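You operate a simulated robot arm through the tools that you are given. There is no shell and no other tool.

You run a simulated robot arm. Do the job below in one go: nothing can be reset, and whatever is moved stays where it is left.

JOB
Shut the boom microscope down and park its arm.
Fine: white box dial to 0, then its switch off; raise the head before the arm swings; lock it when parked.

The check looks at the end state, three seconds after you hand in, the way a careful person would. Anything else that was tipped, shoved, dropped, spilled or broken makes it a failure.

ROBOT AND FRAMES
A 7-joint arm with a three-finger gripper, fixed in place. Base frame: the origin is at the foot of the arm, x ahead of it, y to its left, z up; the work surface is at about z = 760. Units: mm, rad, N and s.
Its first joint turns from -2.897 to 2.897 rad. Payload 2.69 kg.
Tool frame: the origin (TCP) lies between the finger pads and is the grasp point; the fingertips stand 30 mm ahead of it; z points along the fingers, y is the line along which they close. Largest opening 128 mm; the body of the gripper starts 117 mm behind the TCP.
Orientation is that of the tool frame in the base frame, as a unit quaternion [w, x, y, z]. With the fingers straight down and closing along the base's y, the tool's x points along the base's -x, its y along +y and its z along -z.

CONTROLS
- The arm moves only by the tool nudge_tool. Its argument "series" is a list of rows, each a list of 3 entries, a list of its own where there are three numbers: the shift along the base's x, y, z in mm, then the turn, a rotation vector about the base's x, y, z in rad, then the closure, from 0 (fully open) to 1 (shut). In form: [[[tx, ty, tz], [wx, wy, wz], hand], ...]. A call has 1 to 20 rows; each row shifts and turns the commanded pose from where the row before left it. Rows are played at 5 a second. More than 50 mm and 0.15 rad between two rows, or a gripper value outside its range, and nothing of the call is played. Where a pose cannot be reached the arm comes as near as it can. A force on the tool above 70 N (or 10 N above the force at the start of the call, whichever is more), or a blocked arm, ends the call early, and 0.2 s more pass. Each finger halts on what it meets, pressing with about 21 N; the grip force reading is that of the motor and also rises with nothing between the fingers. The clock runs only during rows and for 0.2 s after the last one: add rows that do not move to give the fingers time. It gives the time, the measured TCP pose, the force on the tool (base axes), the opening and the grip force at its end, in the units of the frame above (readings bear some noise), with the torque about the TCP (base axes, N m) and any sound that the robot's microphone picked up.
- Cameras (640 x 400 px; columns grow to the right, rows downward): "scene" is fixed at [50.4, -649, 1487.2]; the picture's right is [0.53, -0.85, 0.00], its down [-0.41, -0.25, -0.88] and it looks along [0.75, 0.46, -0.48] (base axes); focal length 325 px, centre (320, 200). "wrist" rides on the gripper at [58, 54, -131] in the tool frame; the picture's right is [-0.68, 0.74, 0.00], its down [-0.62, -0.57, -0.55] and it looks along [-0.40, -0.37, 0.84] (tool axes); focal length 234 px, centre (320, 200). There is no depth. A picture from a camera that has moved, and an enlarged one, comes with that camera's place and axes in the base frame and with its lens.
- snapshot(camera): a new picture of that camera. The clock stands still meanwhile.
- raise_lower(by): slides the trunk up (or, below 0, down) by that many mm; the arm rides with it, the base frame stays. It gives what a move gives, with no picture.
- inspect(camera, box): a new picture of the part [left, top, right, bottom] of that camera's present view, enlarged. The clock stands still meanwhile.
- close_job(): hands the job in; it is judged then, once.

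Nothing tells you positions but the pictures and the camera data. Unless the task says otherwise, let go and move clear before handing in.

The tools are called after ">>>" by a JSON object that holds its "name" and its "arguments". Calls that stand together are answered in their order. nudge_tool: Moves the arm, as the interface text tells. Its arguments: {"type":"object","properties":{"series":{"type":"array"}},"required":["series"]} The other tools are called the same way: raise_lower (by) slides the trunk up or down; snapshot (camera) takes a picture; inspect (camera, box) takes an enlarged picture of a part of a camera's view; close_job () hands the job in.

At the start:

```text
clock: 0.0
eef_pos: [613.7, 330.9, 1245.9]
ee_rot: [0.001, 0.0, 1.0, 0.0]
wrist_force: [-0.5, -0.3, -0.3]
torque: [0.04, -0.01, -0.01]
gripper_width: 128.1
finger_force: 0.0
trunk travel left (down, up): [-150.0, 200.0]
```

scene: 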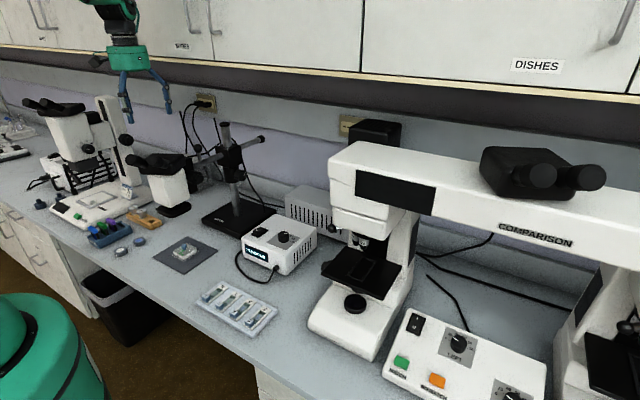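
wrist: 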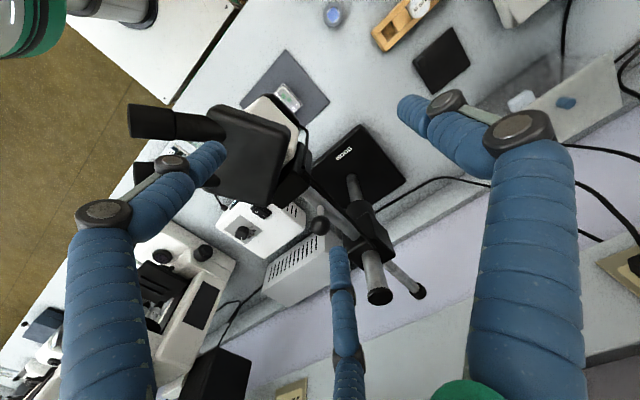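

I see a bench with a boom microscope (black base, post, horizontal arm with a head) and a white box next to it. I'll look closer at both before moving.

>>> {"name": "inspect", "arguments": {"camera": "scene", "box": [120, 100, 340, 290]}}

>>> {"name": "inspect", "arguments": {"camera": "scene", "box": [200, 200, 340, 290]}}

>>> {"name": "inspect", "arguments": {"camera": "wrist", "box": [120, 80, 460, 320]}}

>>> {"name": "inspect", "arguments": {"camera": "scene", "box": [130, 110, 280, 230]}}

```text
2.11 times, centred on (230, 195) of scene
camera zoom: at [50.4, -649.0, 1487.2], right [0.53, -0.85, 0.0], down [-0.41, -0.25, -0.88], along [0.75, 0.46, -0.48], focal length 685 px, centre (510, 210)
```

zoom: 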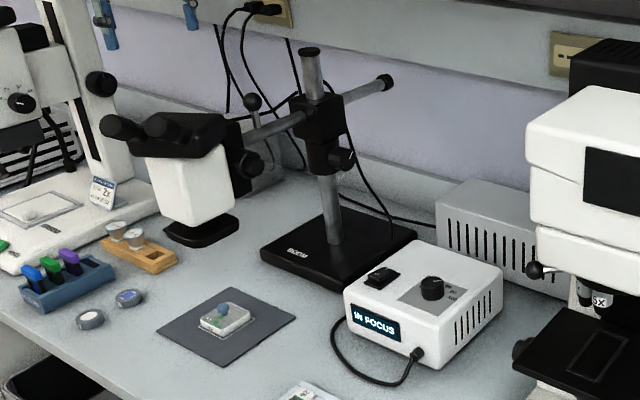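

```text
4.44 times, centred on (270, 245) of scene
camera zoom: at [50.4, -649.0, 1487.2], right [0.53, -0.85, 0.0], down [-0.41, -0.25, -0.88], along [0.75, 0.46, -0.48], focal length 1446 px, centre (542, 0)
```

zoom: 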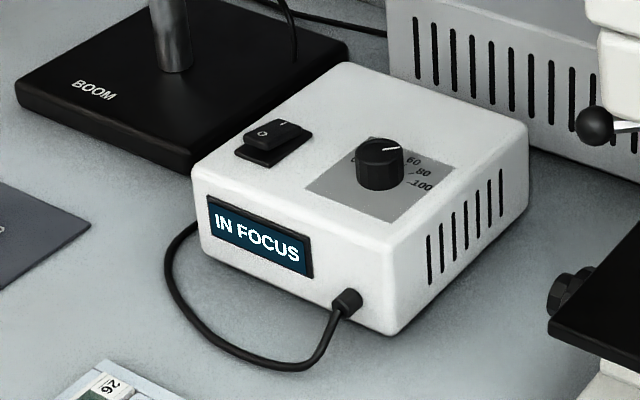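

```text
1.67 times, centred on (290, 200) of wrist
camera zoom: at [556.3, 385.0, 1377.0], right [0.68, 0.74, 0.0], down [0.62, -0.57, 0.55], along [0.4, -0.37, -0.84], focal length 390 px, centre (370, 200)
```

zoom: 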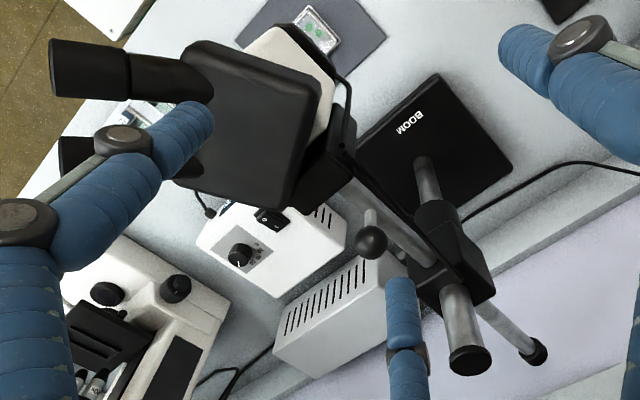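

```text
3.33 times, centred on (205, 170) of scene
camera zoom: at [50.4, -649.0, 1487.2], right [0.53, -0.85, 0.0], down [-0.41, -0.25, -0.88], along [0.75, 0.46, -0.48], focal length 1085 px, centre (703, 300)
```

zoom: 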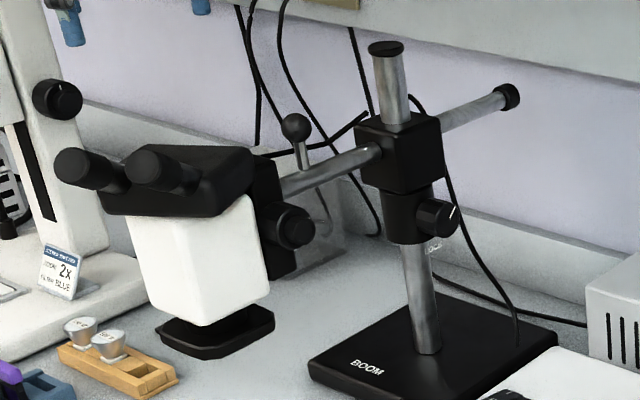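

The boom arm seems to point out toward me (along -x) from the post near (861, 250), with a black pad on the bench near (756, 570) that may be the parking spot. I'll look at those details and the other labels.

>>> {"name": "inspect", "arguments": {"camera": "wrist", "box": [330, 0, 640, 190]}}

>>> {"name": "inspect", "arguments": {"camera": "wrist", "box": [200, 180, 330, 290]}}

>>> {"name": "inspect", "arguments": {"camera": "wrist", "box": [290, 150, 450, 310]}}

>>> {"name": "inspect", "arguments": {"camera": "scene", "box": [0, 80, 200, 250]}}

>>> {"name": "inspect", "arguments": {"camera": "scene", "box": [180, 110, 270, 180]}}

>>> {"name": "inspect", "arguments": {"camera": "wrist", "box": [120, 80, 340, 220]}}

```text
2.06 times, centred on (485, 95) of wrist
camera zoom: at [556.3, 385.0, 1377.0], right [0.68, 0.74, 0.0], down [0.62, -0.57, 0.55], along [0.4, -0.37, -0.84], focal length 483 px, centre (-21, 417)
```

zoom: 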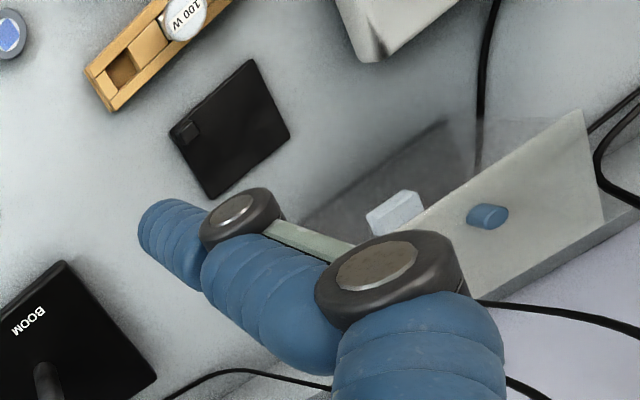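

```text
3.64 times, centred on (265, 235) of wrist
camera zoom: at [556.3, 385.0, 1377.0], right [0.68, 0.74, 0.0], down [0.62, -0.57, 0.55], along [0.4, -0.37, -0.84], focal length 852 px, centre (520, 73)
```

zoom: 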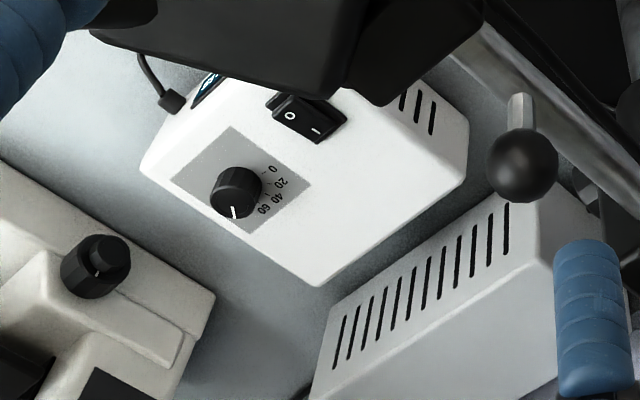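

```text
2.50 times, centred on (370, 230) of wrist
camera zoom: at [556.3, 385.0, 1377.0], right [0.68, 0.74, 0.0], down [0.62, -0.57, 0.55], along [0.4, -0.37, -0.84], focal length 585 px, centre (195, 125)
```

zoom: 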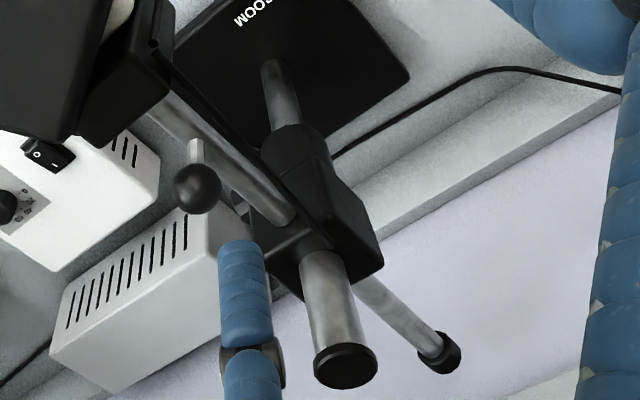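

```text
2.35 times, centred on (100, 165) of scene
camera zoom: at [50.4, -649.0, 1487.2], right [0.53, -0.85, 0.0], down [-0.41, -0.25, -0.88], along [0.75, 0.46, -0.48], focal length 766 px, centre (838, 282)
```

zoom: 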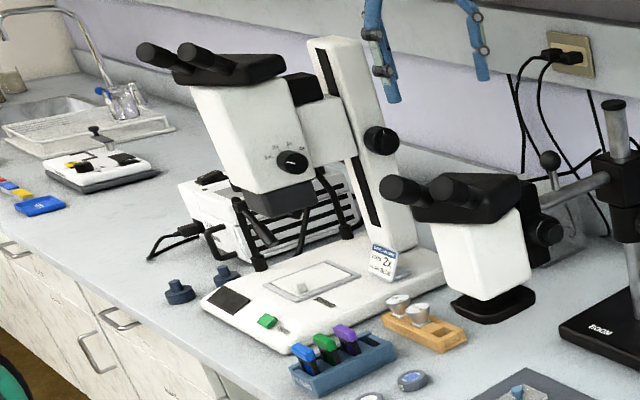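

```text
5.71 times, centred on (225, 145) of scene
camera zoom: at [50.4, -649.0, 1487.2], right [0.53, -0.85, 0.0], down [-0.41, -0.25, -0.88], along [0.75, 0.46, -0.48], focal length 1860 px, centre (863, 514)
```

zoom: 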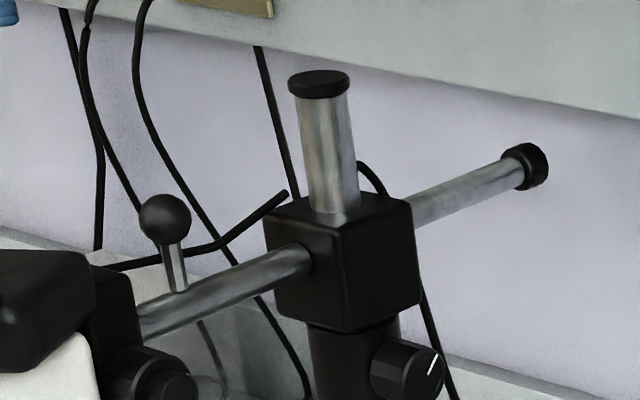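

```text
2.86 times, centred on (230, 150) of wrist
camera zoom: at [556.3, 385.0, 1377.0], right [0.68, 0.74, 0.0], down [0.62, -0.57, 0.55], along [0.4, -0.37, -0.84], focal length 669 px, centre (577, 343)
```

zoom: 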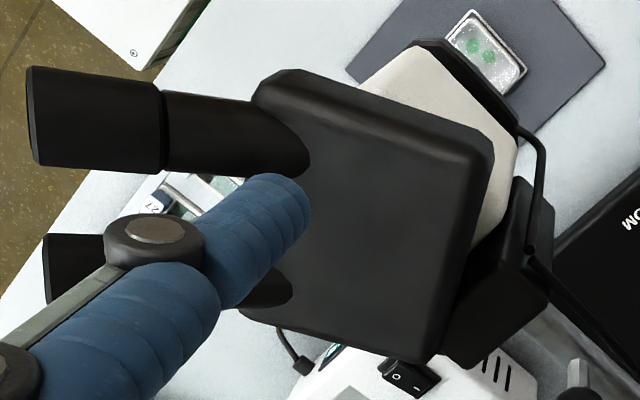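

The dial, rocker switch, ball lever on the boom, and collar knob are visible. I'll move the wrist camera sideways at height to view the pad, the boom and the area to the left.

>>> {"name": "nudge_tool", "arguments": {"series": [[[-10, 45, 10], [0, 0, 0], 0], [[-10, 45, 10], [0, 0, 0], 0], [[-10, 45, 10], [0, 0, 0], 0], [[-10, 45, 10], [0, 0, 0], 0], [[-10, 45, 0], [0, 0, 0], 0], [[0, 45, 0], [0, 0, 0], 0], [[0, 45, 0], [0, 0, 0], 0], [[0, 0, 0], [0, 0, 0], 0]]}}

>>> {"name": "snapshot", "arguments": {"camera": "wrist"}}

>>> {"name": "snapshot", "arguments": {"camera": "scene"}}

```text
clock: 1.8
eef_pos: [561.9, 645.9, 1284.7]
ee_rot: [0.0, 0.001, 1.0, 0.0]
wrist_force: [-0.2, 0.7, -0.2]
torque: [-0.08, -0.02, 0.0]
gripper_width: 127.8
finger_force: 0.1
trunk travel left (down, up): [-150.0, 200.0]
```

```text
taken
camera wrist: at [504.4, 700.1, 1417.4], right [0.68, 0.74, 0.0], down [0.62, -0.57, 0.55], along [0.4, -0.37, -0.84], focal length 234 px, centre (320, 200)
```

wrist: 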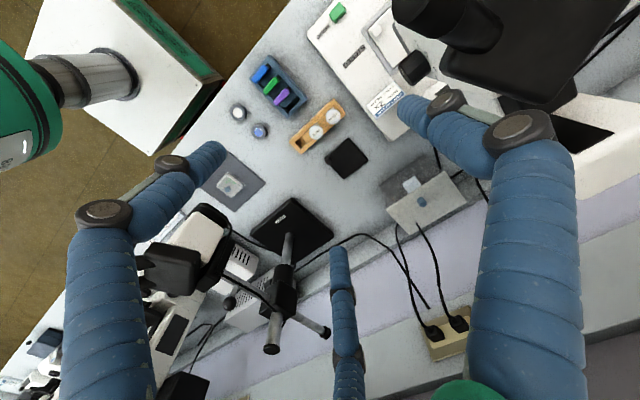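

```text
taken
```

scene: 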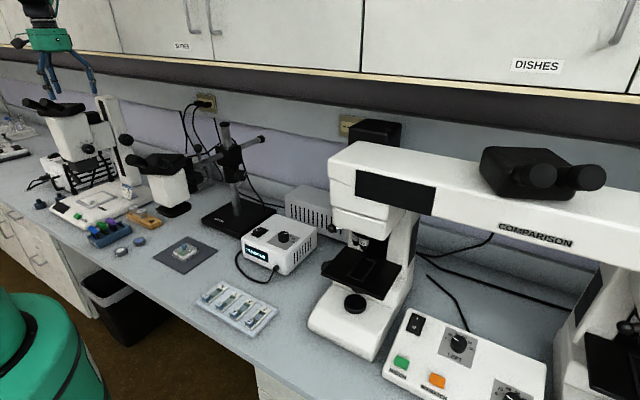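

>>> {"name": "inspect", "arguments": {"camera": "wrist", "box": [300, 110, 500, 250]}}

>>> {"name": "inspect", "arguments": {"camera": "wrist", "box": [140, 190, 340, 360]}}

>>> {"name": "inspect", "arguments": {"camera": "wrist", "box": [320, 130, 380, 190]}}

>>> {"name": "inspect", "arguments": {"camera": "scene", "box": [140, 140, 230, 220]}}

```text
2.86 times, centred on (400, 180) of wrist
camera zoom: at [504.4, 700.1, 1417.4], right [0.68, 0.74, 0.0], down [0.62, -0.57, 0.55], along [0.4, -0.37, -0.84], focal length 669 px, centre (91, 257)
```

zoom: 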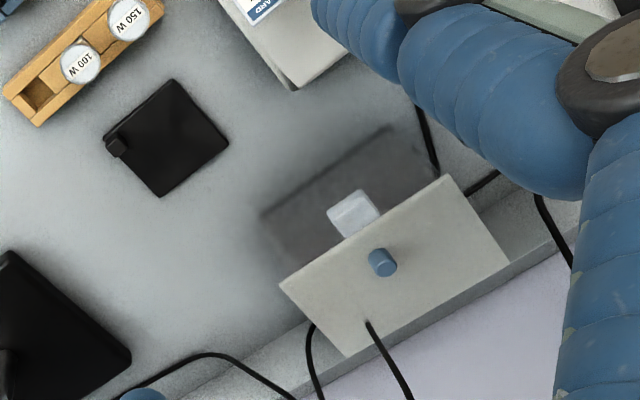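

```text
2.35 times, centred on (240, 275) of wrist
camera zoom: at [504.4, 700.1, 1417.4], right [0.68, 0.74, 0.0], down [0.62, -0.57, 0.55], along [0.4, -0.37, -0.84], focal length 551 px, centre (508, 24)
```

zoom: 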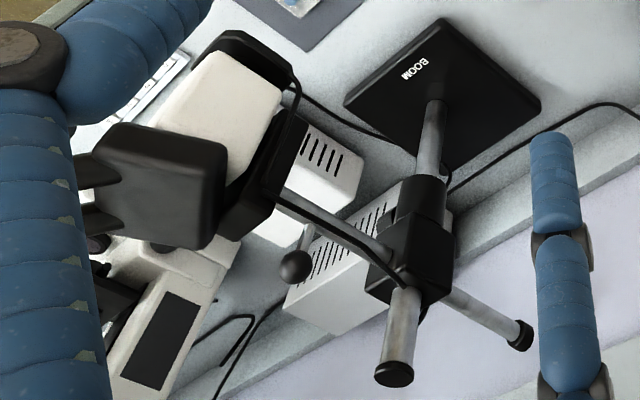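

```text
6.67 times, centred on (350, 160) of wrist
camera zoom: at [504.4, 700.1, 1417.4], right [0.68, 0.74, 0.0], down [0.62, -0.57, 0.55], along [0.4, -0.37, -0.84], focal length 1561 px, centre (120, 467)
```

zoom: 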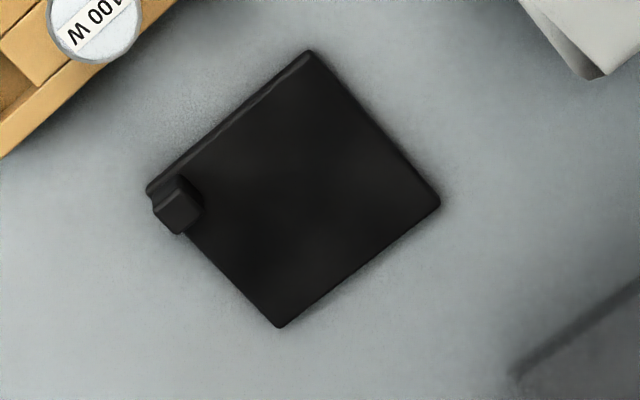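

```text
5.00 times, centred on (185, 180) of scene
camera zoom: at [50.4, -649.0, 1487.2], right [0.53, -0.85, 0.0], down [-0.41, -0.25, -0.88], along [0.75, 0.46, -0.48], focal length 1627 px, centre (995, 300)
```

zoom: 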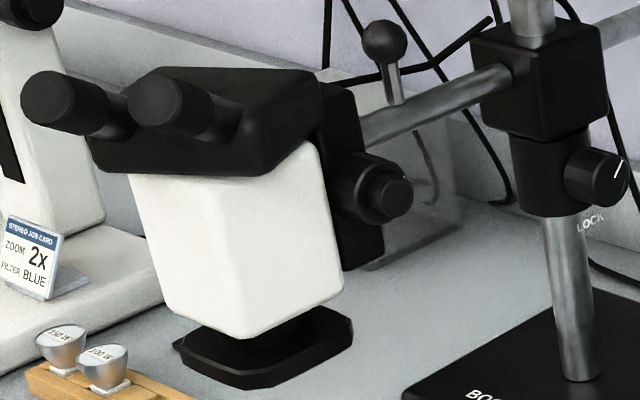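

I triangulate the post at (845, 242), boom along -x at z≈1058, head at x≈575 and ball lever near (710, 245, 1119). I'll now swing the wrist camera round to view the collar, lock knob and white box from the right side.

>>> {"name": "nudge_tool", "arguments": {"series": [[[0, -45, 5], [0, 0, 0.112], 0], [[0, -45, 0], [0, 0, 0.112], 0], [[0, -45, 0], [0, 0, 0.112], 0], [[0, -45, 0], [0, 0, 0.112], 0], [[0, -45, 0], [0, 0, 0.112], 0], [[0, -45, 0], [0, 0, 0.112], 0], [[0, -45, 0], [0, 0, 0.112], 0], [[0, -45, 0], [0, 0, 0.112], 0], [[0, -45, 0], [0, 0, 0.112], 0], [[0, -45, 0], [0, 0, 0.112], 0], [[0, -45, 0], [0, 0, 0.112], 0], [[0, -45, 0], [0, 0, 0.112], 0], [[0, -45, 0], [0, 0, 0.112], 0], [[0, -45, 0], [0, 0, 0.112], 0], [[0, 0, 0], [0, 0, 0], 0]]}}

>>> {"name": "snapshot", "arguments": {"camera": "wrist"}}

```text
clock: 5.0
eef_pos: [563.6, 15.0, 1288.4]
ee_rot: [-0.001, -0.707, 0.708, 0.0]
wrist_force: [-0.1, -0.5, 0.2]
torque: [0.09, -0.01, 0.01]
gripper_width: 128.2
finger_force: 0.0
trunk travel left (down, up): [-150.0, 200.0]
```

```text
taken
camera wrist: at [509.9, -42.4, 1420.8], right [-0.74, 0.68, 0.0], down [0.57, 0.61, 0.55], along [0.37, 0.4, -0.84], focal length 234 px, centre (320, 200)
```

wrist: 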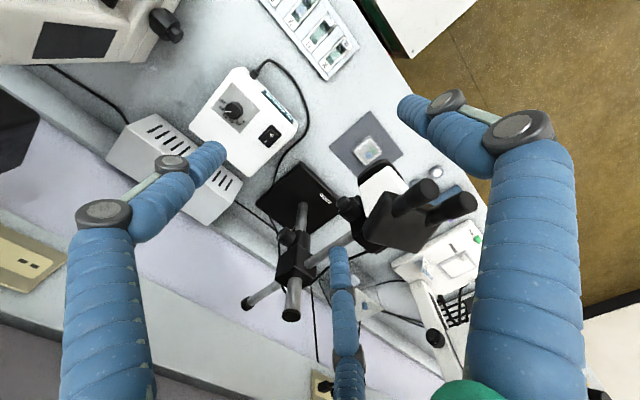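

I can see the box, collar, head and lever from the right now; zooming in.

>>> {"name": "inspect", "arguments": {"camera": "wrist", "box": [190, 60, 310, 160]}}

>>> {"name": "inspect", "arguments": {"camera": "wrist", "box": [235, 190, 345, 330]}}

>>> {"name": "inspect", "arguments": {"camera": "wrist", "box": [320, 140, 490, 300]}}

```text
4.00 times, centred on (250, 110) of wrist
camera zoom: at [509.9, -42.4, 1420.8], right [-0.74, 0.68, 0.0], down [0.57, 0.61, 0.55], along [0.37, 0.4, -0.84], focal length 937 px, centre (600, 560)
```

zoom: 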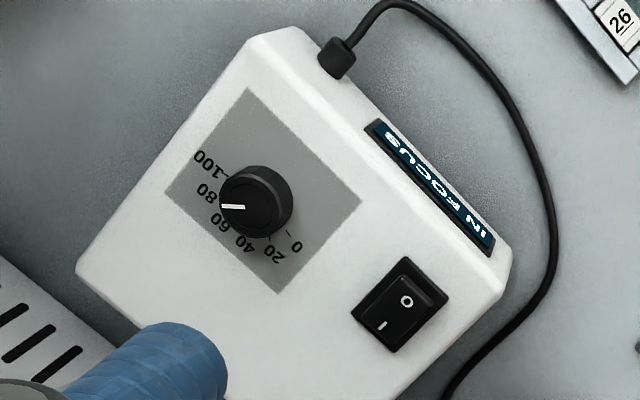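

```text
2.86 times, centred on (290, 260) of wrist
camera zoom: at [509.9, -42.4, 1420.8], right [-0.74, 0.68, 0.0], down [0.57, 0.61, 0.55], along [0.37, 0.4, -0.84], focal length 669 px, centre (406, 29)
```

zoom: 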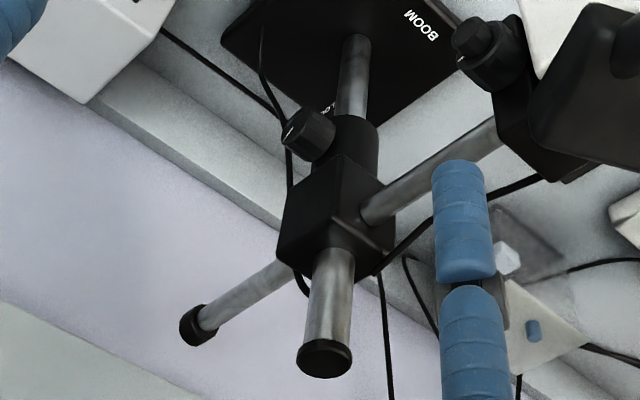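

```text
2.50 times, centred on (405, 220) of wrist
camera zoom: at [509.9, -42.4, 1420.8], right [-0.74, 0.68, 0.0], down [0.57, 0.61, 0.55], along [0.37, 0.4, -0.84], focal length 585 px, centre (108, 150)
```

zoom: 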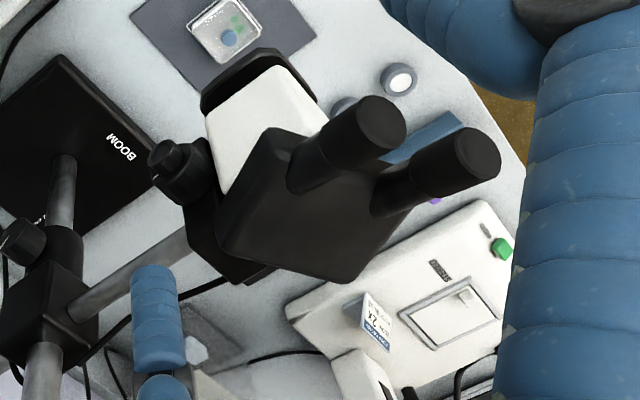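

Dial reads about 70 with 0 counter-clockwise from there; the rocker's O end is on the -x side. I'll zoom harder on the collar label and the head knob.

>>> {"name": "inspect", "arguments": {"camera": "wrist", "box": [270, 215, 310, 245]}}

>>> {"name": "inspect", "arguments": {"camera": "wrist", "box": [320, 180, 400, 240]}}

>>> {"name": "inspect", "arguments": {"camera": "scene", "box": [215, 145, 265, 195]}}

>>> {"name": "inspect", "arguments": {"camera": "wrist", "box": [330, 250, 480, 400]}}

```text
13.33 times, centred on (290, 230) of wrist
camera zoom: at [509.9, -42.4, 1420.8], right [-0.74, 0.68, 0.0], down [0.57, 0.61, 0.55], along [0.37, 0.4, -0.84], focal length 3122 px, centre (720, -200)
```

zoom: 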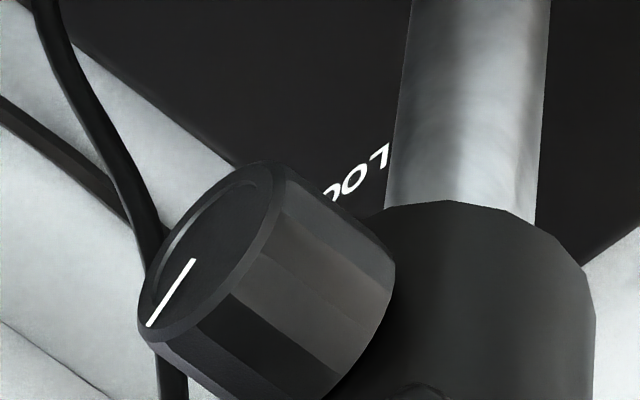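

```text
6.67 times, centred on (360, 210) of wrist
camera zoom: at [509.9, -42.4, 1420.8], right [-0.74, 0.68, 0.0], down [0.57, 0.61, 0.55], along [0.37, 0.4, -0.84], focal length 1561 px, centre (53, 133)
```

zoom: 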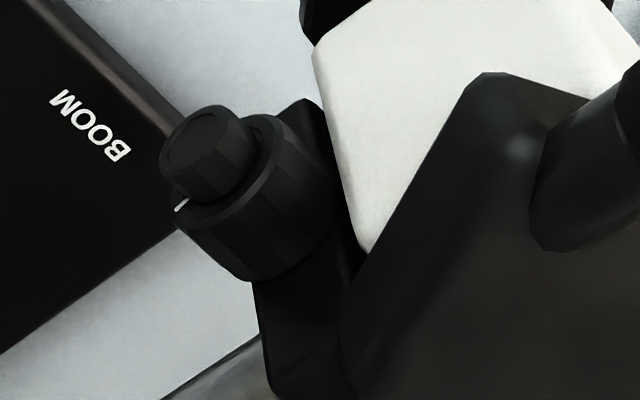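

```text
8.00 times, centred on (240, 170) of scene
camera zoom: at [50.4, -649.0, 1487.2], right [0.53, -0.85, 0.0], down [-0.41, -0.25, -0.88], along [0.75, 0.46, -0.48], focal length 2604 px, centre (960, 440)
```

zoom: 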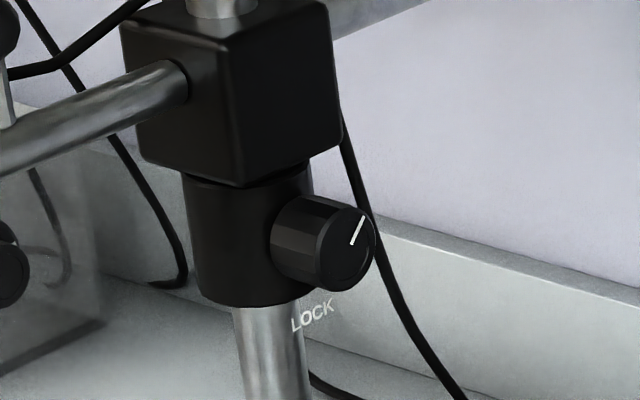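

```text
2.67 times, centred on (405, 325) of wrist
camera zoom: at [509.9, -42.4, 1420.8], right [-0.74, 0.68, 0.0], down [0.57, 0.61, 0.55], along [0.37, 0.4, -0.84], focal length 624 px, centre (93, -133)
```

zoom: 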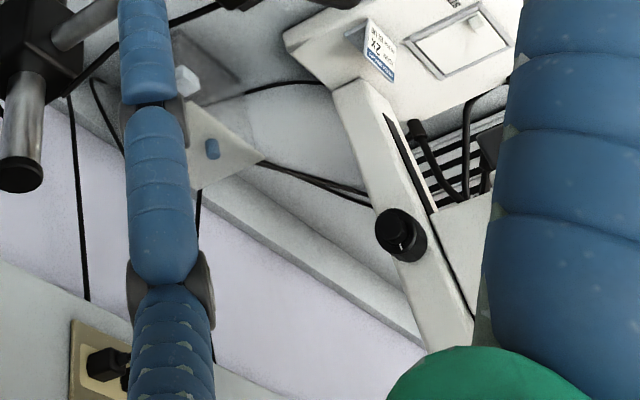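

The knob below the collar block is labelled LOCK. I need to find the parking place, so I'll move to the front-left at a lower height and look at the black pad and clear panel.

>>> {"name": "nudge_tool", "arguments": {"series": [[[-10, 46, 0], [0, 0, 0], 0], [[-10, 46, 0], [0, 0, 0], 0], [[-10, 46, 0], [0, 0, 0], 0], [[-10, 46, 0], [0, 0, 0], 0], [[-10, 46, 0], [0, 0, 0], 0], [[-12, 46, 0], [0, 0, 0], 0], [[-12, 46, 0], [0, 0, 0], 0], [[-12, 46, 0], [0, 0, 0], 0], [[-14, 46, 0], [0, 0, 0], 0], [[-14, 46, 0], [0, 0, 0], 0], [[0, 0, -40], [0, 0, 0], 0], [[0, 0, -40], [0, 0, 0], 0], [[0, 0, -40], [0, 0, 0], 0], [[0, 0, -20], [0, 0, 0], 0], [[0, 0, 0], [0, 0, 0], 0]]}}

>>> {"name": "snapshot", "arguments": {"camera": "wrist"}}

```text
clock: 8.2
eef_pos: [452.4, 474.9, 1148.2]
ee_rot: [0.0, 0.707, -0.707, 0.0]
wrist_force: [0.2, -0.3, 0.7]
torque: [-0.01, 0.01, -0.03]
gripper_width: 128.1
finger_force: 0.2
trunk travel left (down, up): [-150.0, 200.0]
```

```text
taken
camera wrist: at [397.9, 417.6, 1280.2], right [-0.73, 0.68, 0.0], down [0.57, 0.61, 0.55], along [0.37, 0.4, -0.84], focal length 234 px, centre (320, 200)
```

wrist: 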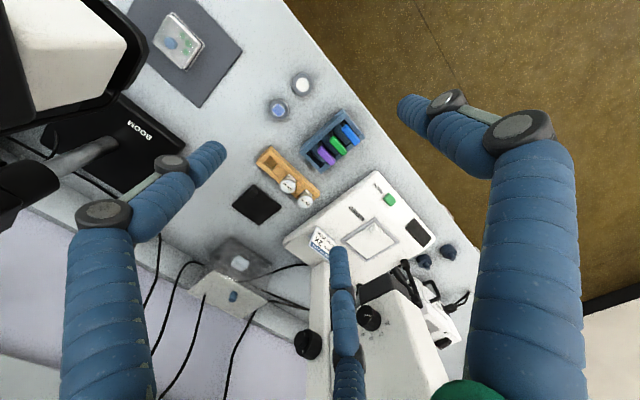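

>>> {"name": "inspect", "arguments": {"camera": "wrist", "box": [140, 170, 340, 340]}}

>>> {"name": "inspect", "arguments": {"camera": "wrist", "box": [0, 0, 200, 240]}}

>>> {"name": "inspect", "arguments": {"camera": "wrist", "box": [220, 130, 380, 260]}}

```text
2.35 times, centred on (240, 255) of wrist
camera zoom: at [397.9, 417.6, 1280.2], right [-0.73, 0.68, 0.0], down [0.57, 0.61, 0.55], along [0.37, 0.4, -0.84], focal length 551 px, centre (508, 71)
```

zoom: 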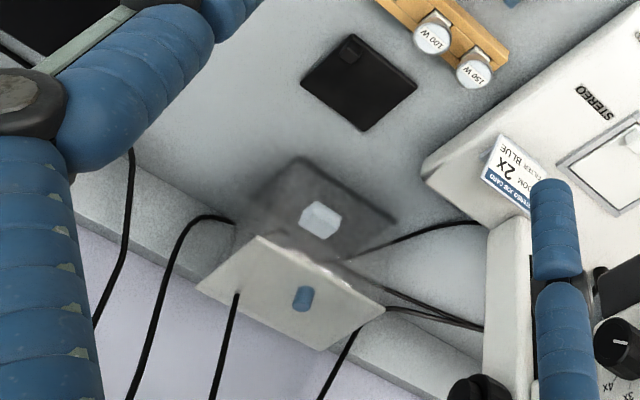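

```text
1.67 times, centred on (100, 120) of wrist
camera zoom: at [397.9, 417.6, 1280.2], right [-0.73, 0.68, 0.0], down [0.57, 0.61, 0.55], along [0.37, 0.4, -0.84], focal length 390 px, centre (687, 333)
```

zoom: 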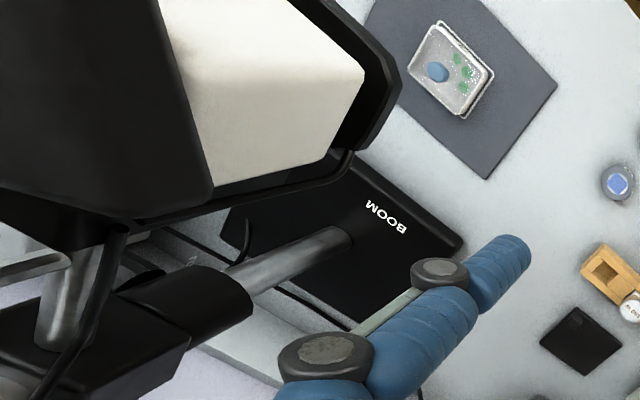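

```text
3.08 times, centred on (300, 195) of wrist
camera zoom: at [397.9, 417.6, 1280.2], right [-0.73, 0.68, 0.0], down [0.57, 0.61, 0.55], along [0.37, 0.4, -0.84], focal length 720 px, centre (382, 215)
```

zoom: 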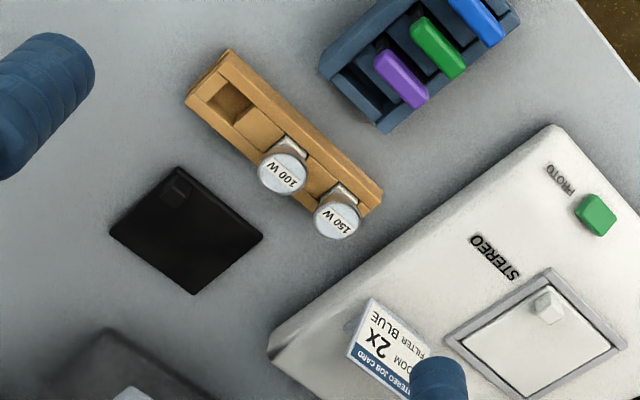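

The specimen mat at (589, 247) is under the head; no "PARK" text is visible so far, though the black pad sits left of the post. I'll start with the white box, moving back over it for a closer look.

>>> {"name": "nudge_tool", "arguments": {"series": [[[0, 0, 45], [0, 0, 0], 0], [[0, 0, 45], [0, 0, 0], 0], [[0, 0, 45], [0, 0, 0], 0], [[19, -38, 0], [0, 0, -0.131], 0], [[19, -38, 0], [0, 0, -0.131], 0], [[19, -38, 0], [0, 0, -0.131], 0], [[19, -38, 0], [0, 0, -0.131], 0], [[19, -38, 0], [0, 0, -0.131], 0], [[19, -38, 0], [0, 0, -0.131], 0], [[19, -38, 0], [0, 0, -0.131], 0], [[19, -38, 0], [0, 0, -0.131], 0], [[19, -38, 0], [0, 0, -0.131], 0], [[19, -38, 0], [0, 0, -0.131], 0], [[19, -38, 0], [0, 0, -0.131], 0], [[19, -38, 0], [0, 0, -0.13], 0], [[0, 0, -45], [0, 0, 0], 0], [[0, 0, -45], [0, 0, 0], 0], [[0, 0, -30], [0, 0, 0], 0], [[0, 0, 0], [0, 0, 0], 0]]}}

>>> {"name": "snapshot", "arguments": {"camera": "wrist"}}

>>> {"name": "snapshot", "arguments": {"camera": "scene"}}

```text
clock: 12.2
eef_pos: [681.6, 19.9, 1165.8]
ee_rot: [0.0, 0.002, 1.0, 0.0]
wrist_force: [0.7, -0.2, -0.5]
torque: [-0.01, 0.01, -0.03]
gripper_width: 127.9
finger_force: 0.1
trunk travel left (down, up): [-150.0, 200.0]
```

```text
taken
camera wrist: at [622.5, 74.5, 1296.8], right [0.68, 0.73, 0.0], down [0.61, -0.57, 0.55], along [0.4, -0.37, -0.84], focal length 234 px, centre (320, 200)
```

wrist: 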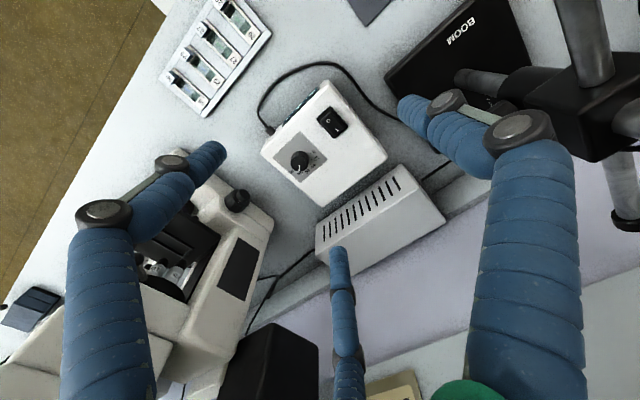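

```text
taken
```

scene: 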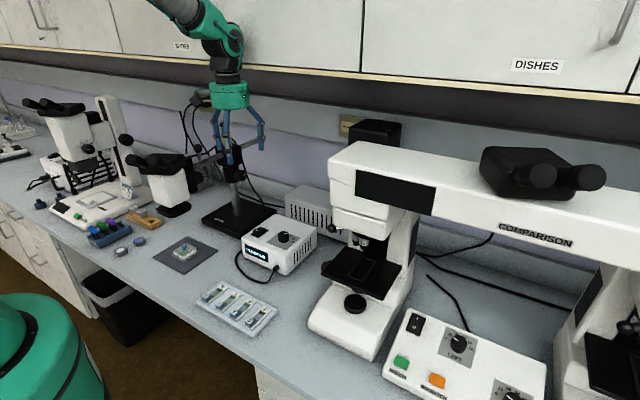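

The gripper looks as if it has three blue fingers, so before working I'll close it in free air to learn how the fingers move.

>>> {"name": "nudge_tool", "arguments": {"series": [[[0, 0, 0], [0, 0, 0], 0.5], [[0, 0, 0], [0, 0, 0], 0.75], [[0, 0, 0], [0, 0, 0], 0.75], [[0, 0, 0], [0, 0, 0], 0.75]]}}

>>> {"name": "snapshot", "arguments": {"camera": "wrist"}}

>>> {"name": "inspect", "arguments": {"camera": "scene", "box": [180, 60, 300, 180]}}

>>> {"name": "inspect", "arguments": {"camera": "wrist", "box": [250, 70, 400, 210]}}

```text
clock: 13.2
eef_pos: [680.8, 20.8, 1165.8]
ee_rot: [0.0, 0.002, 1.0, 0.0]
wrist_force: [0.1, 0.4, -1.1]
torque: [-0.02, -0.02, -0.02]
gripper_width: 31.7
finger_force: 0.1
trunk travel left (down, up): [-150.0, 200.0]
```

```text
taken
camera wrist: at [622.3, 74.7, 1297.0], right [0.68, 0.73, 0.0], down [0.61, -0.57, 0.55], along [0.4, -0.37, -0.84], focal length 234 px, centre (320, 200)
```

wrist: 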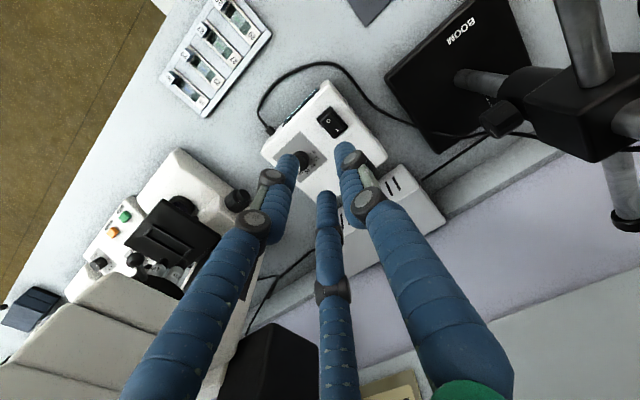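

```text
3.33 times, centred on (240, 120) of scene
camera zoom: at [50.4, -649.0, 1487.2], right [0.53, -0.85, 0.0], down [-0.41, -0.25, -0.88], along [0.75, 0.46, -0.48], focal length 1085 px, centre (587, 467)
```

zoom: 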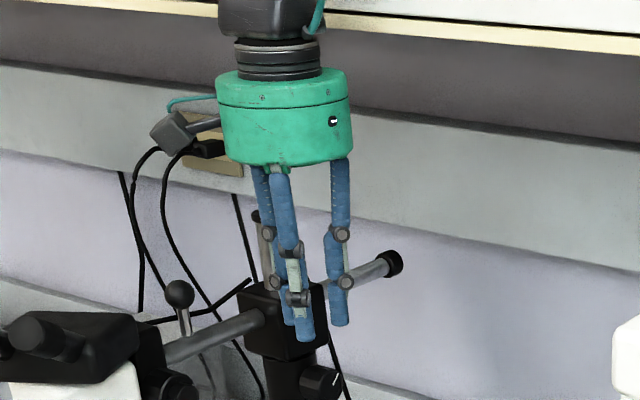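

```text
2.86 times, centred on (325, 140) of wrist
camera zoom: at [622.3, 74.7, 1297.0], right [0.68, 0.73, 0.0], down [0.61, -0.57, 0.55], along [0.4, -0.37, -0.84], focal length 669 px, centre (306, 371)
```

zoom: 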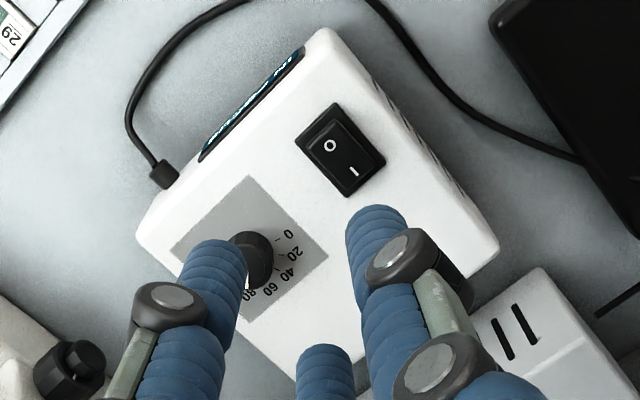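

The hand closes like a three-jaw chuck around the TCP. The comparison microscope stays beyond y ≈ -240, so I can come down over the dial near (738, -87); I'll stop above it and look.

>>> {"name": "nudge_tool", "arguments": {"series": [[[19, -36, 0], [0, 0, 0], 0.3], [[19, -36, 0], [0, 0, 0], 0.3], [[19, -36, 0], [0, 0, 0], 0.3], [[0, 0, -45], [0, 0, 0], 0.3], [[0, 0, -45], [0, 0, 0], 0.3], [[0, 0, -45], [0, 0, 0], 0.3], [[0, 0, -45], [0, 0, 0], 0.3], [[0, 0, -35], [0, 0, 0], 0.3], [[0, 0, 0], [0, 0, 0], 0.3]]}}

>>> {"name": "snapshot", "arguments": {"camera": "wrist"}}

>>> {"name": "inspect", "arguments": {"camera": "scene", "box": [220, 160, 340, 290]}}

```text
clock: 15.2
eef_pos: [733.4, -87.2, 951.5]
ee_rot: [0.002, 0.001, 1.0, -0.001]
wrist_force: [-0.5, 0.6, 2.4]
torque: [-0.01, -0.13, 0.01]
gripper_width: 89.8
finger_force: 0.2
trunk travel left (down, up): [-150.0, 200.0]
```

```text
taken
camera wrist: at [675.4, -32.3, 1084.1], right [0.68, 0.73, 0.0], down [0.61, -0.57, 0.55], along [0.4, -0.37, -0.83], focal length 234 px, centre (320, 200)
```

wrist: 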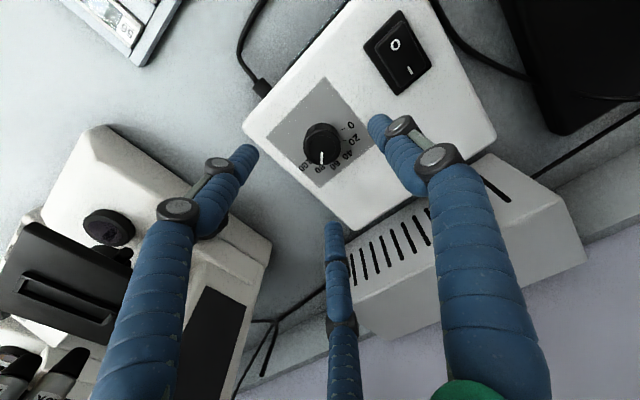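

```text
3.08 times, centred on (280, 225) of scene
camera zoom: at [50.4, -649.0, 1487.2], right [0.53, -0.85, 0.0], down [-0.41, -0.25, -0.88], along [0.75, 0.46, -0.48], focal length 1001 px, centre (443, 123)
```

zoom: 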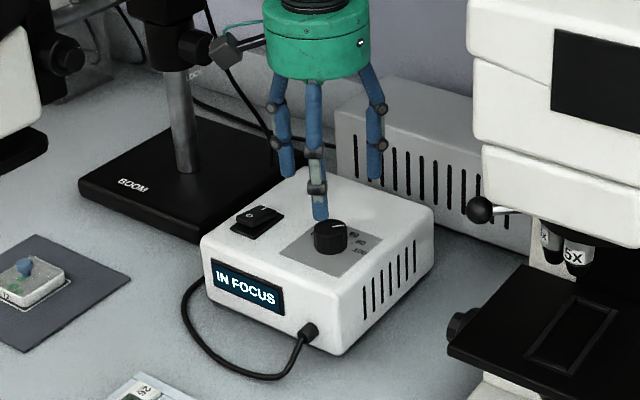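

The dial is nearly centred under the tool. Zooming to fine-tune and read the scale.

>>> {"name": "inspect", "arguments": {"camera": "wrist", "box": [270, 90, 380, 200]}}

>>> {"name": "inspect", "arguments": {"camera": "scene", "box": [240, 190, 320, 260]}}

>>> {"name": "inspect", "arguments": {"camera": "wrist", "box": [350, 0, 450, 100]}}

```text
3.64 times, centred on (325, 145) of wrist
camera zoom: at [675.4, -32.3, 1084.1], right [0.68, 0.73, 0.0], down [0.61, -0.57, 0.55], along [0.4, -0.37, -0.83], focal length 852 px, centre (302, 400)
```

zoom: 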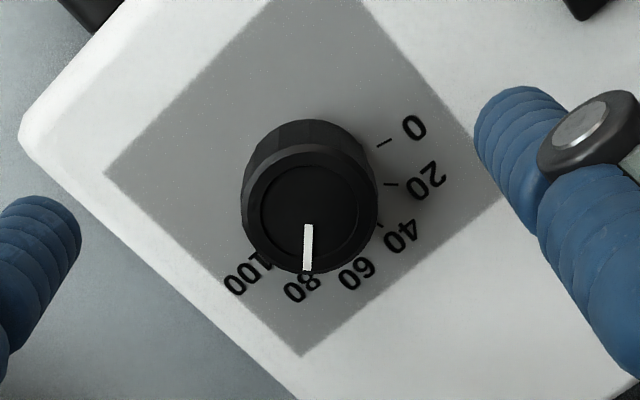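

```text
5.71 times, centred on (280, 225) of scene
camera zoom: at [50.4, -649.0, 1487.2], right [0.53, -0.85, 0.0], down [-0.41, -0.25, -0.88], along [0.75, 0.46, -0.48], focal length 1860 px, centre (549, 57)
```

zoom: 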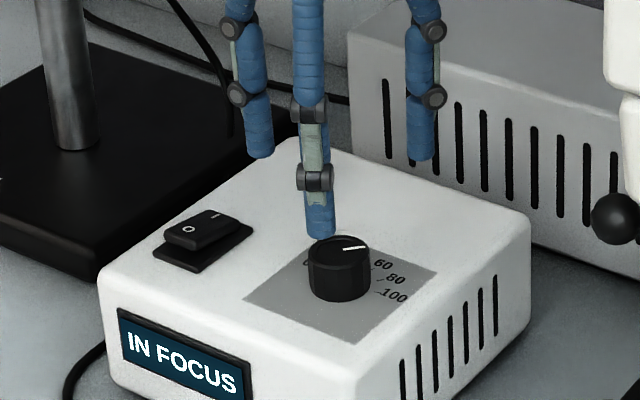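

```text
4.00 times, centred on (400, 50) of wrist
camera zoom: at [675.4, -32.3, 1084.1], right [0.68, 0.73, 0.0], down [0.61, -0.57, 0.55], along [0.4, -0.37, -0.83], focal length 937 px, centre (0, 800)
```

zoom: 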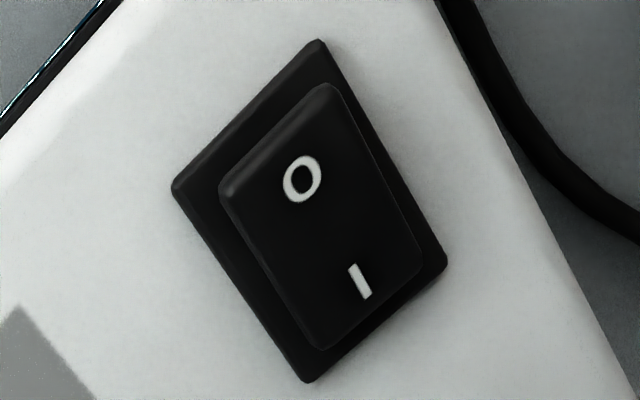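

The dial points to about 80, with 0 about 120° counter-clockwise of it; I take the knob at (736.5, -85), about 35 mm wide, top ≈ z 866. I'll pre-rotate, narrow the fingers, and descend around it.

>>> {"name": "nudge_tool", "arguments": {"series": [[[3, 2, 0], [0, 0, -0.15], 0.5], [[0, 0, 0], [0, 0, -0.15], 0.5], [[0, 0, -15], [0, 0, -0.15], 0.5], [[0, 0, -15], [0, 0, -0.15], 0.5], [[0, 0, -15], [0, 0, 0], 0.5], [[0, 0, -10], [0, 0, 0], 0.5], [[0, 0, 0], [0, 0, 0], 0.5], [[0, 0, 0], [0, 0, 0], 0.5]]}}

>>> {"name": "snapshot", "arguments": {"camera": "wrist"}}

>>> {"name": "inspect", "arguments": {"camera": "scene", "box": [240, 190, 320, 260]}}

```text
clock: 17.0
eef_pos: [738.8, -86.6, 895.1]
ee_rot: [0.0, 0.298, 0.954, -0.001]
wrist_force: [0.4, 0.1, 0.1]
torque: [0.0, 0.01, 0.01]
gripper_width: 64.0
finger_force: 0.0
trunk travel left (down, up): [-150.0, 200.0]
```

```text
taken
camera wrist: at [720.7, -8.5, 1027.2], right [0.97, 0.22, 0.0], down [0.19, -0.82, 0.55], along [0.12, -0.53, -0.84], focal length 234 px, centre (320, 200)
```

wrist: 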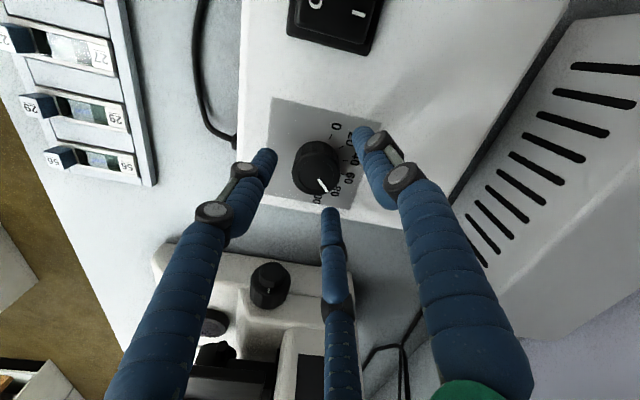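

```text
5.71 times, centred on (280, 225) of scene
camera zoom: at [50.4, -649.0, 1487.2], right [0.53, -0.85, 0.0], down [-0.41, -0.25, -0.88], along [0.75, 0.46, -0.48], focal length 1860 px, centre (549, 57)
```

zoom: 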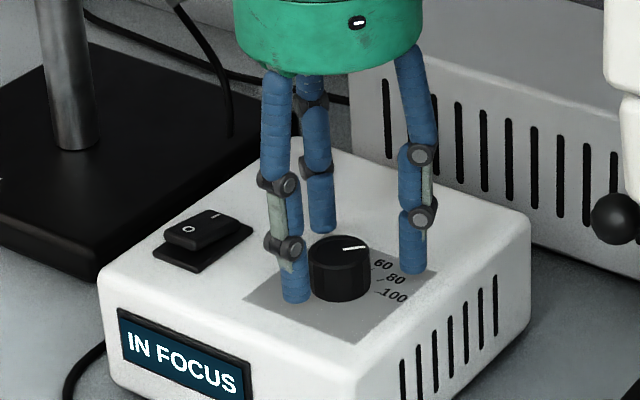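

The fingertips already straddle the knob about half-way down its side. I'll nudge to centre, lower slightly and close.

>>> {"name": "nudge_tool", "arguments": {"series": [[[-2.5, 2, -3], [0, 0, 0], 0.5], [[0, 0, 0], [0, 0, 0], 0.6], [[0, 0, 0], [0, 0, 0], 0.68], [[0, 0, 0], [0, 0, 0], 0.76], [[0, 0, 0], [0, 0, 0], 0.85], [[0, 0, 0], [0, 0, 0], 0.85]]}}

>>> {"name": "snapshot", "arguments": {"camera": "wrist"}}

>>> {"name": "inspect", "arguments": {"camera": "scene", "box": [240, 190, 320, 260]}}

```text
clock: 18.4
eef_pos: [735.0, -85.0, 892.1]
ee_rot: [0.0, 0.298, 0.955, -0.001]
wrist_force: [-5.1, -2.2, -0.2]
torque: [-0.06, 0.15, 0.02]
gripper_width: 36.0
finger_force: 12.5
trunk travel left (down, up): [-150.0, 200.0]
```

```text
taken
camera wrist: at [718.1, -6.6, 1023.9], right [0.97, 0.22, 0.0], down [0.19, -0.82, 0.55], along [0.12, -0.53, -0.84], focal length 234 px, centre (320, 200)
```

wrist: 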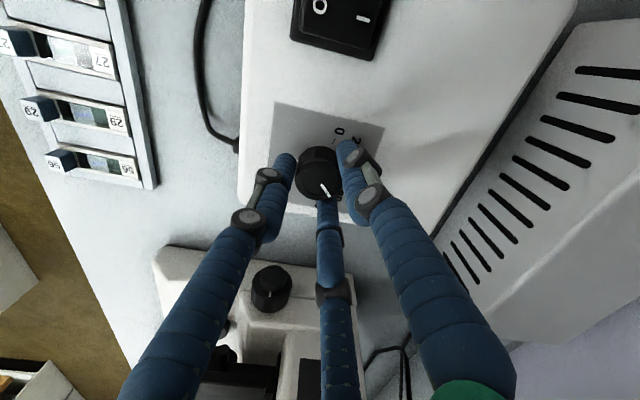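

```text
5.71 times, centred on (280, 225) of scene
camera zoom: at [50.4, -649.0, 1487.2], right [0.53, -0.85, 0.0], down [-0.41, -0.25, -0.88], along [0.75, 0.46, -0.48], focal length 1860 px, centre (549, 57)
```

zoom: 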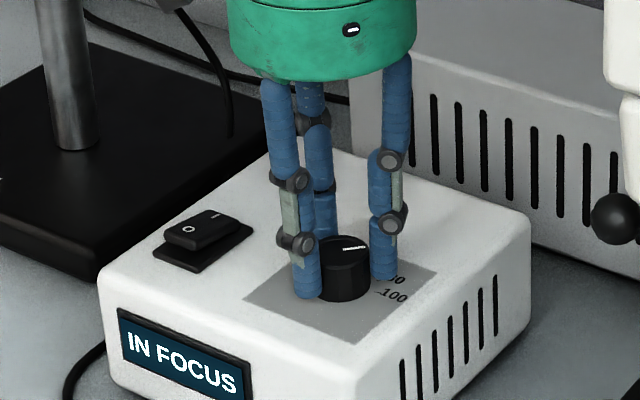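

The knob is held (36 mm). Turning counter-clockwise half of the way and checking.

>>> {"name": "nudge_tool", "arguments": {"series": [[[-1, -0.5, 0], [0, 0, 0.12], 0.85], [[0, 0, 0], [0, 0, 0.15], 0.85], [[0, 0, 0], [0, 0, 0.15], 0.85], [[0, 0, 0], [0, 0, 0.15], 0.85], [[0, 0, 0], [0, 0, 0.15], 0.85], [[0, 0, 0], [0, 0, 0.15], 0.85], [[0, 0, 0], [0, 0, 0.15], 0.85], [[0, 0, 0], [0, 0, 0], 0.85]]}}

>>> {"name": "snapshot", "arguments": {"camera": "wrist"}}

>>> {"name": "inspect", "arguments": {"camera": "scene", "box": [240, 190, 320, 260]}}

```text
clock: 20.2
eef_pos: [734.7, -84.7, 891.9]
ee_rot: [0.0, -0.208, 0.978, 0.0]
wrist_force: [-0.1, -2.9, -4.7]
torque: [-0.09, 0.02, 0.01]
gripper_width: 35.0
finger_force: 44.7
trunk travel left (down, up): [-150.0, 200.0]
```

```text
taken
camera wrist: at [660.0, -59.1, 1024.0], right [0.32, 0.95, 0.0], down [0.79, -0.27, 0.55], along [0.52, -0.17, -0.84], focal length 234 px, centre (320, 200)
```

wrist: 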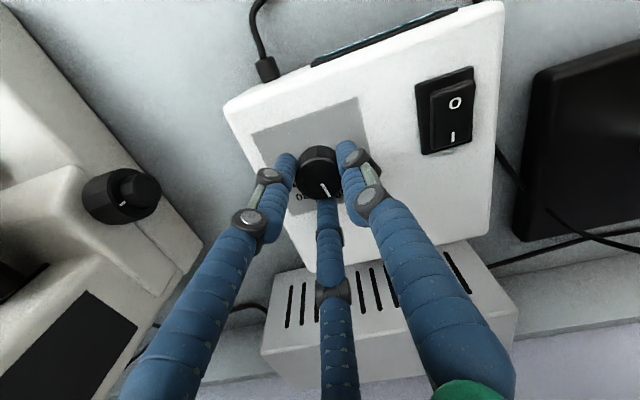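

```text
5.71 times, centred on (280, 225) of scene
camera zoom: at [50.4, -649.0, 1487.2], right [0.53, -0.85, 0.0], down [-0.41, -0.25, -0.88], along [0.75, 0.46, -0.48], focal length 1860 px, centre (549, 57)
```

zoom: 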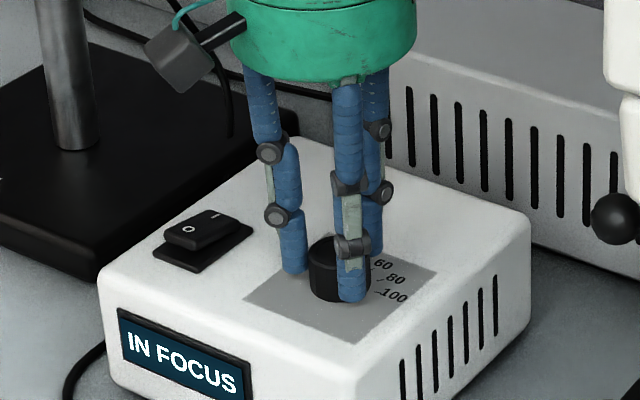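

The knob follows the hand. Continuing the rest of the turn to 0.

>>> {"name": "nudge_tool", "arguments": {"series": [[[0, 0, 0], [0, 0, 0.15], 0.85], [[0, 0, 0], [0, 0, 0.15], 0.85], [[0, 0, 0], [0, 0, 0.15], 0.85], [[0, 0, 0], [0, 0, 0.15], 0.85], [[0, 0, 0], [0, 0, 0.15], 0.85], [[0, 0, 0], [0, 0, 0.15], 0.85], [[0, 0, 0], [0, 0, 0.15], 0.85], [[0, 0, 0], [0, 0, 0], 0.85]]}}

>>> {"name": "inspect", "arguments": {"camera": "wrist", "box": [270, 90, 380, 200]}}

>>> {"name": "inspect", "arguments": {"camera": "scene", "box": [240, 190, 320, 260]}}

```text
clock: 22.0
eef_pos: [734.9, -85.0, 890.5]
ee_rot: [0.0, -0.67, 0.743, 0.0]
wrist_force: [1.7, -7.8, -7.6]
torque: [-0.14, -0.13, 0.01]
gripper_width: 35.2
finger_force: 44.8
trunk travel left (down, up): [-150.0, 200.0]
```

```text
3.64 times, centred on (325, 145) of wrist
camera zoom: at [675.7, -137.1, 1023.9], right [-0.66, 0.75, 0.0], down [0.63, 0.55, 0.55], along [0.41, 0.36, -0.84], focal length 852 px, centre (302, 400)
```

zoom: 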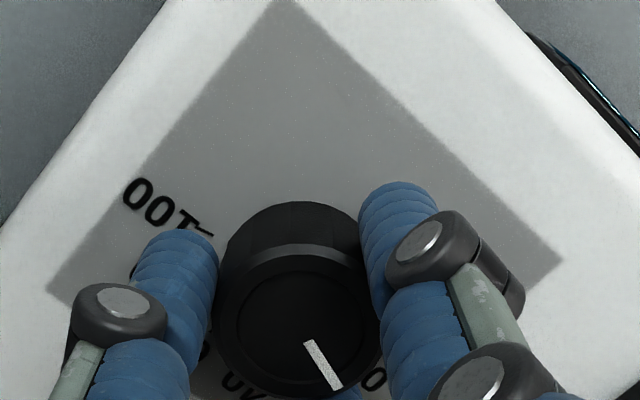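

```text
5.71 times, centred on (280, 225) of scene
camera zoom: at [50.4, -649.0, 1487.2], right [0.53, -0.85, 0.0], down [-0.41, -0.25, -0.88], along [0.75, 0.46, -0.48], focal length 1860 px, centre (549, 57)
```

zoom: 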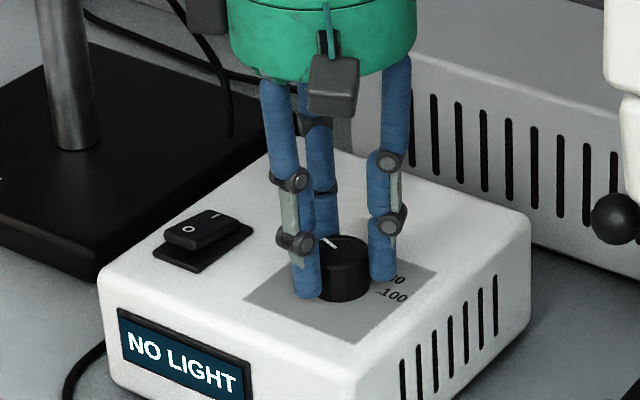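

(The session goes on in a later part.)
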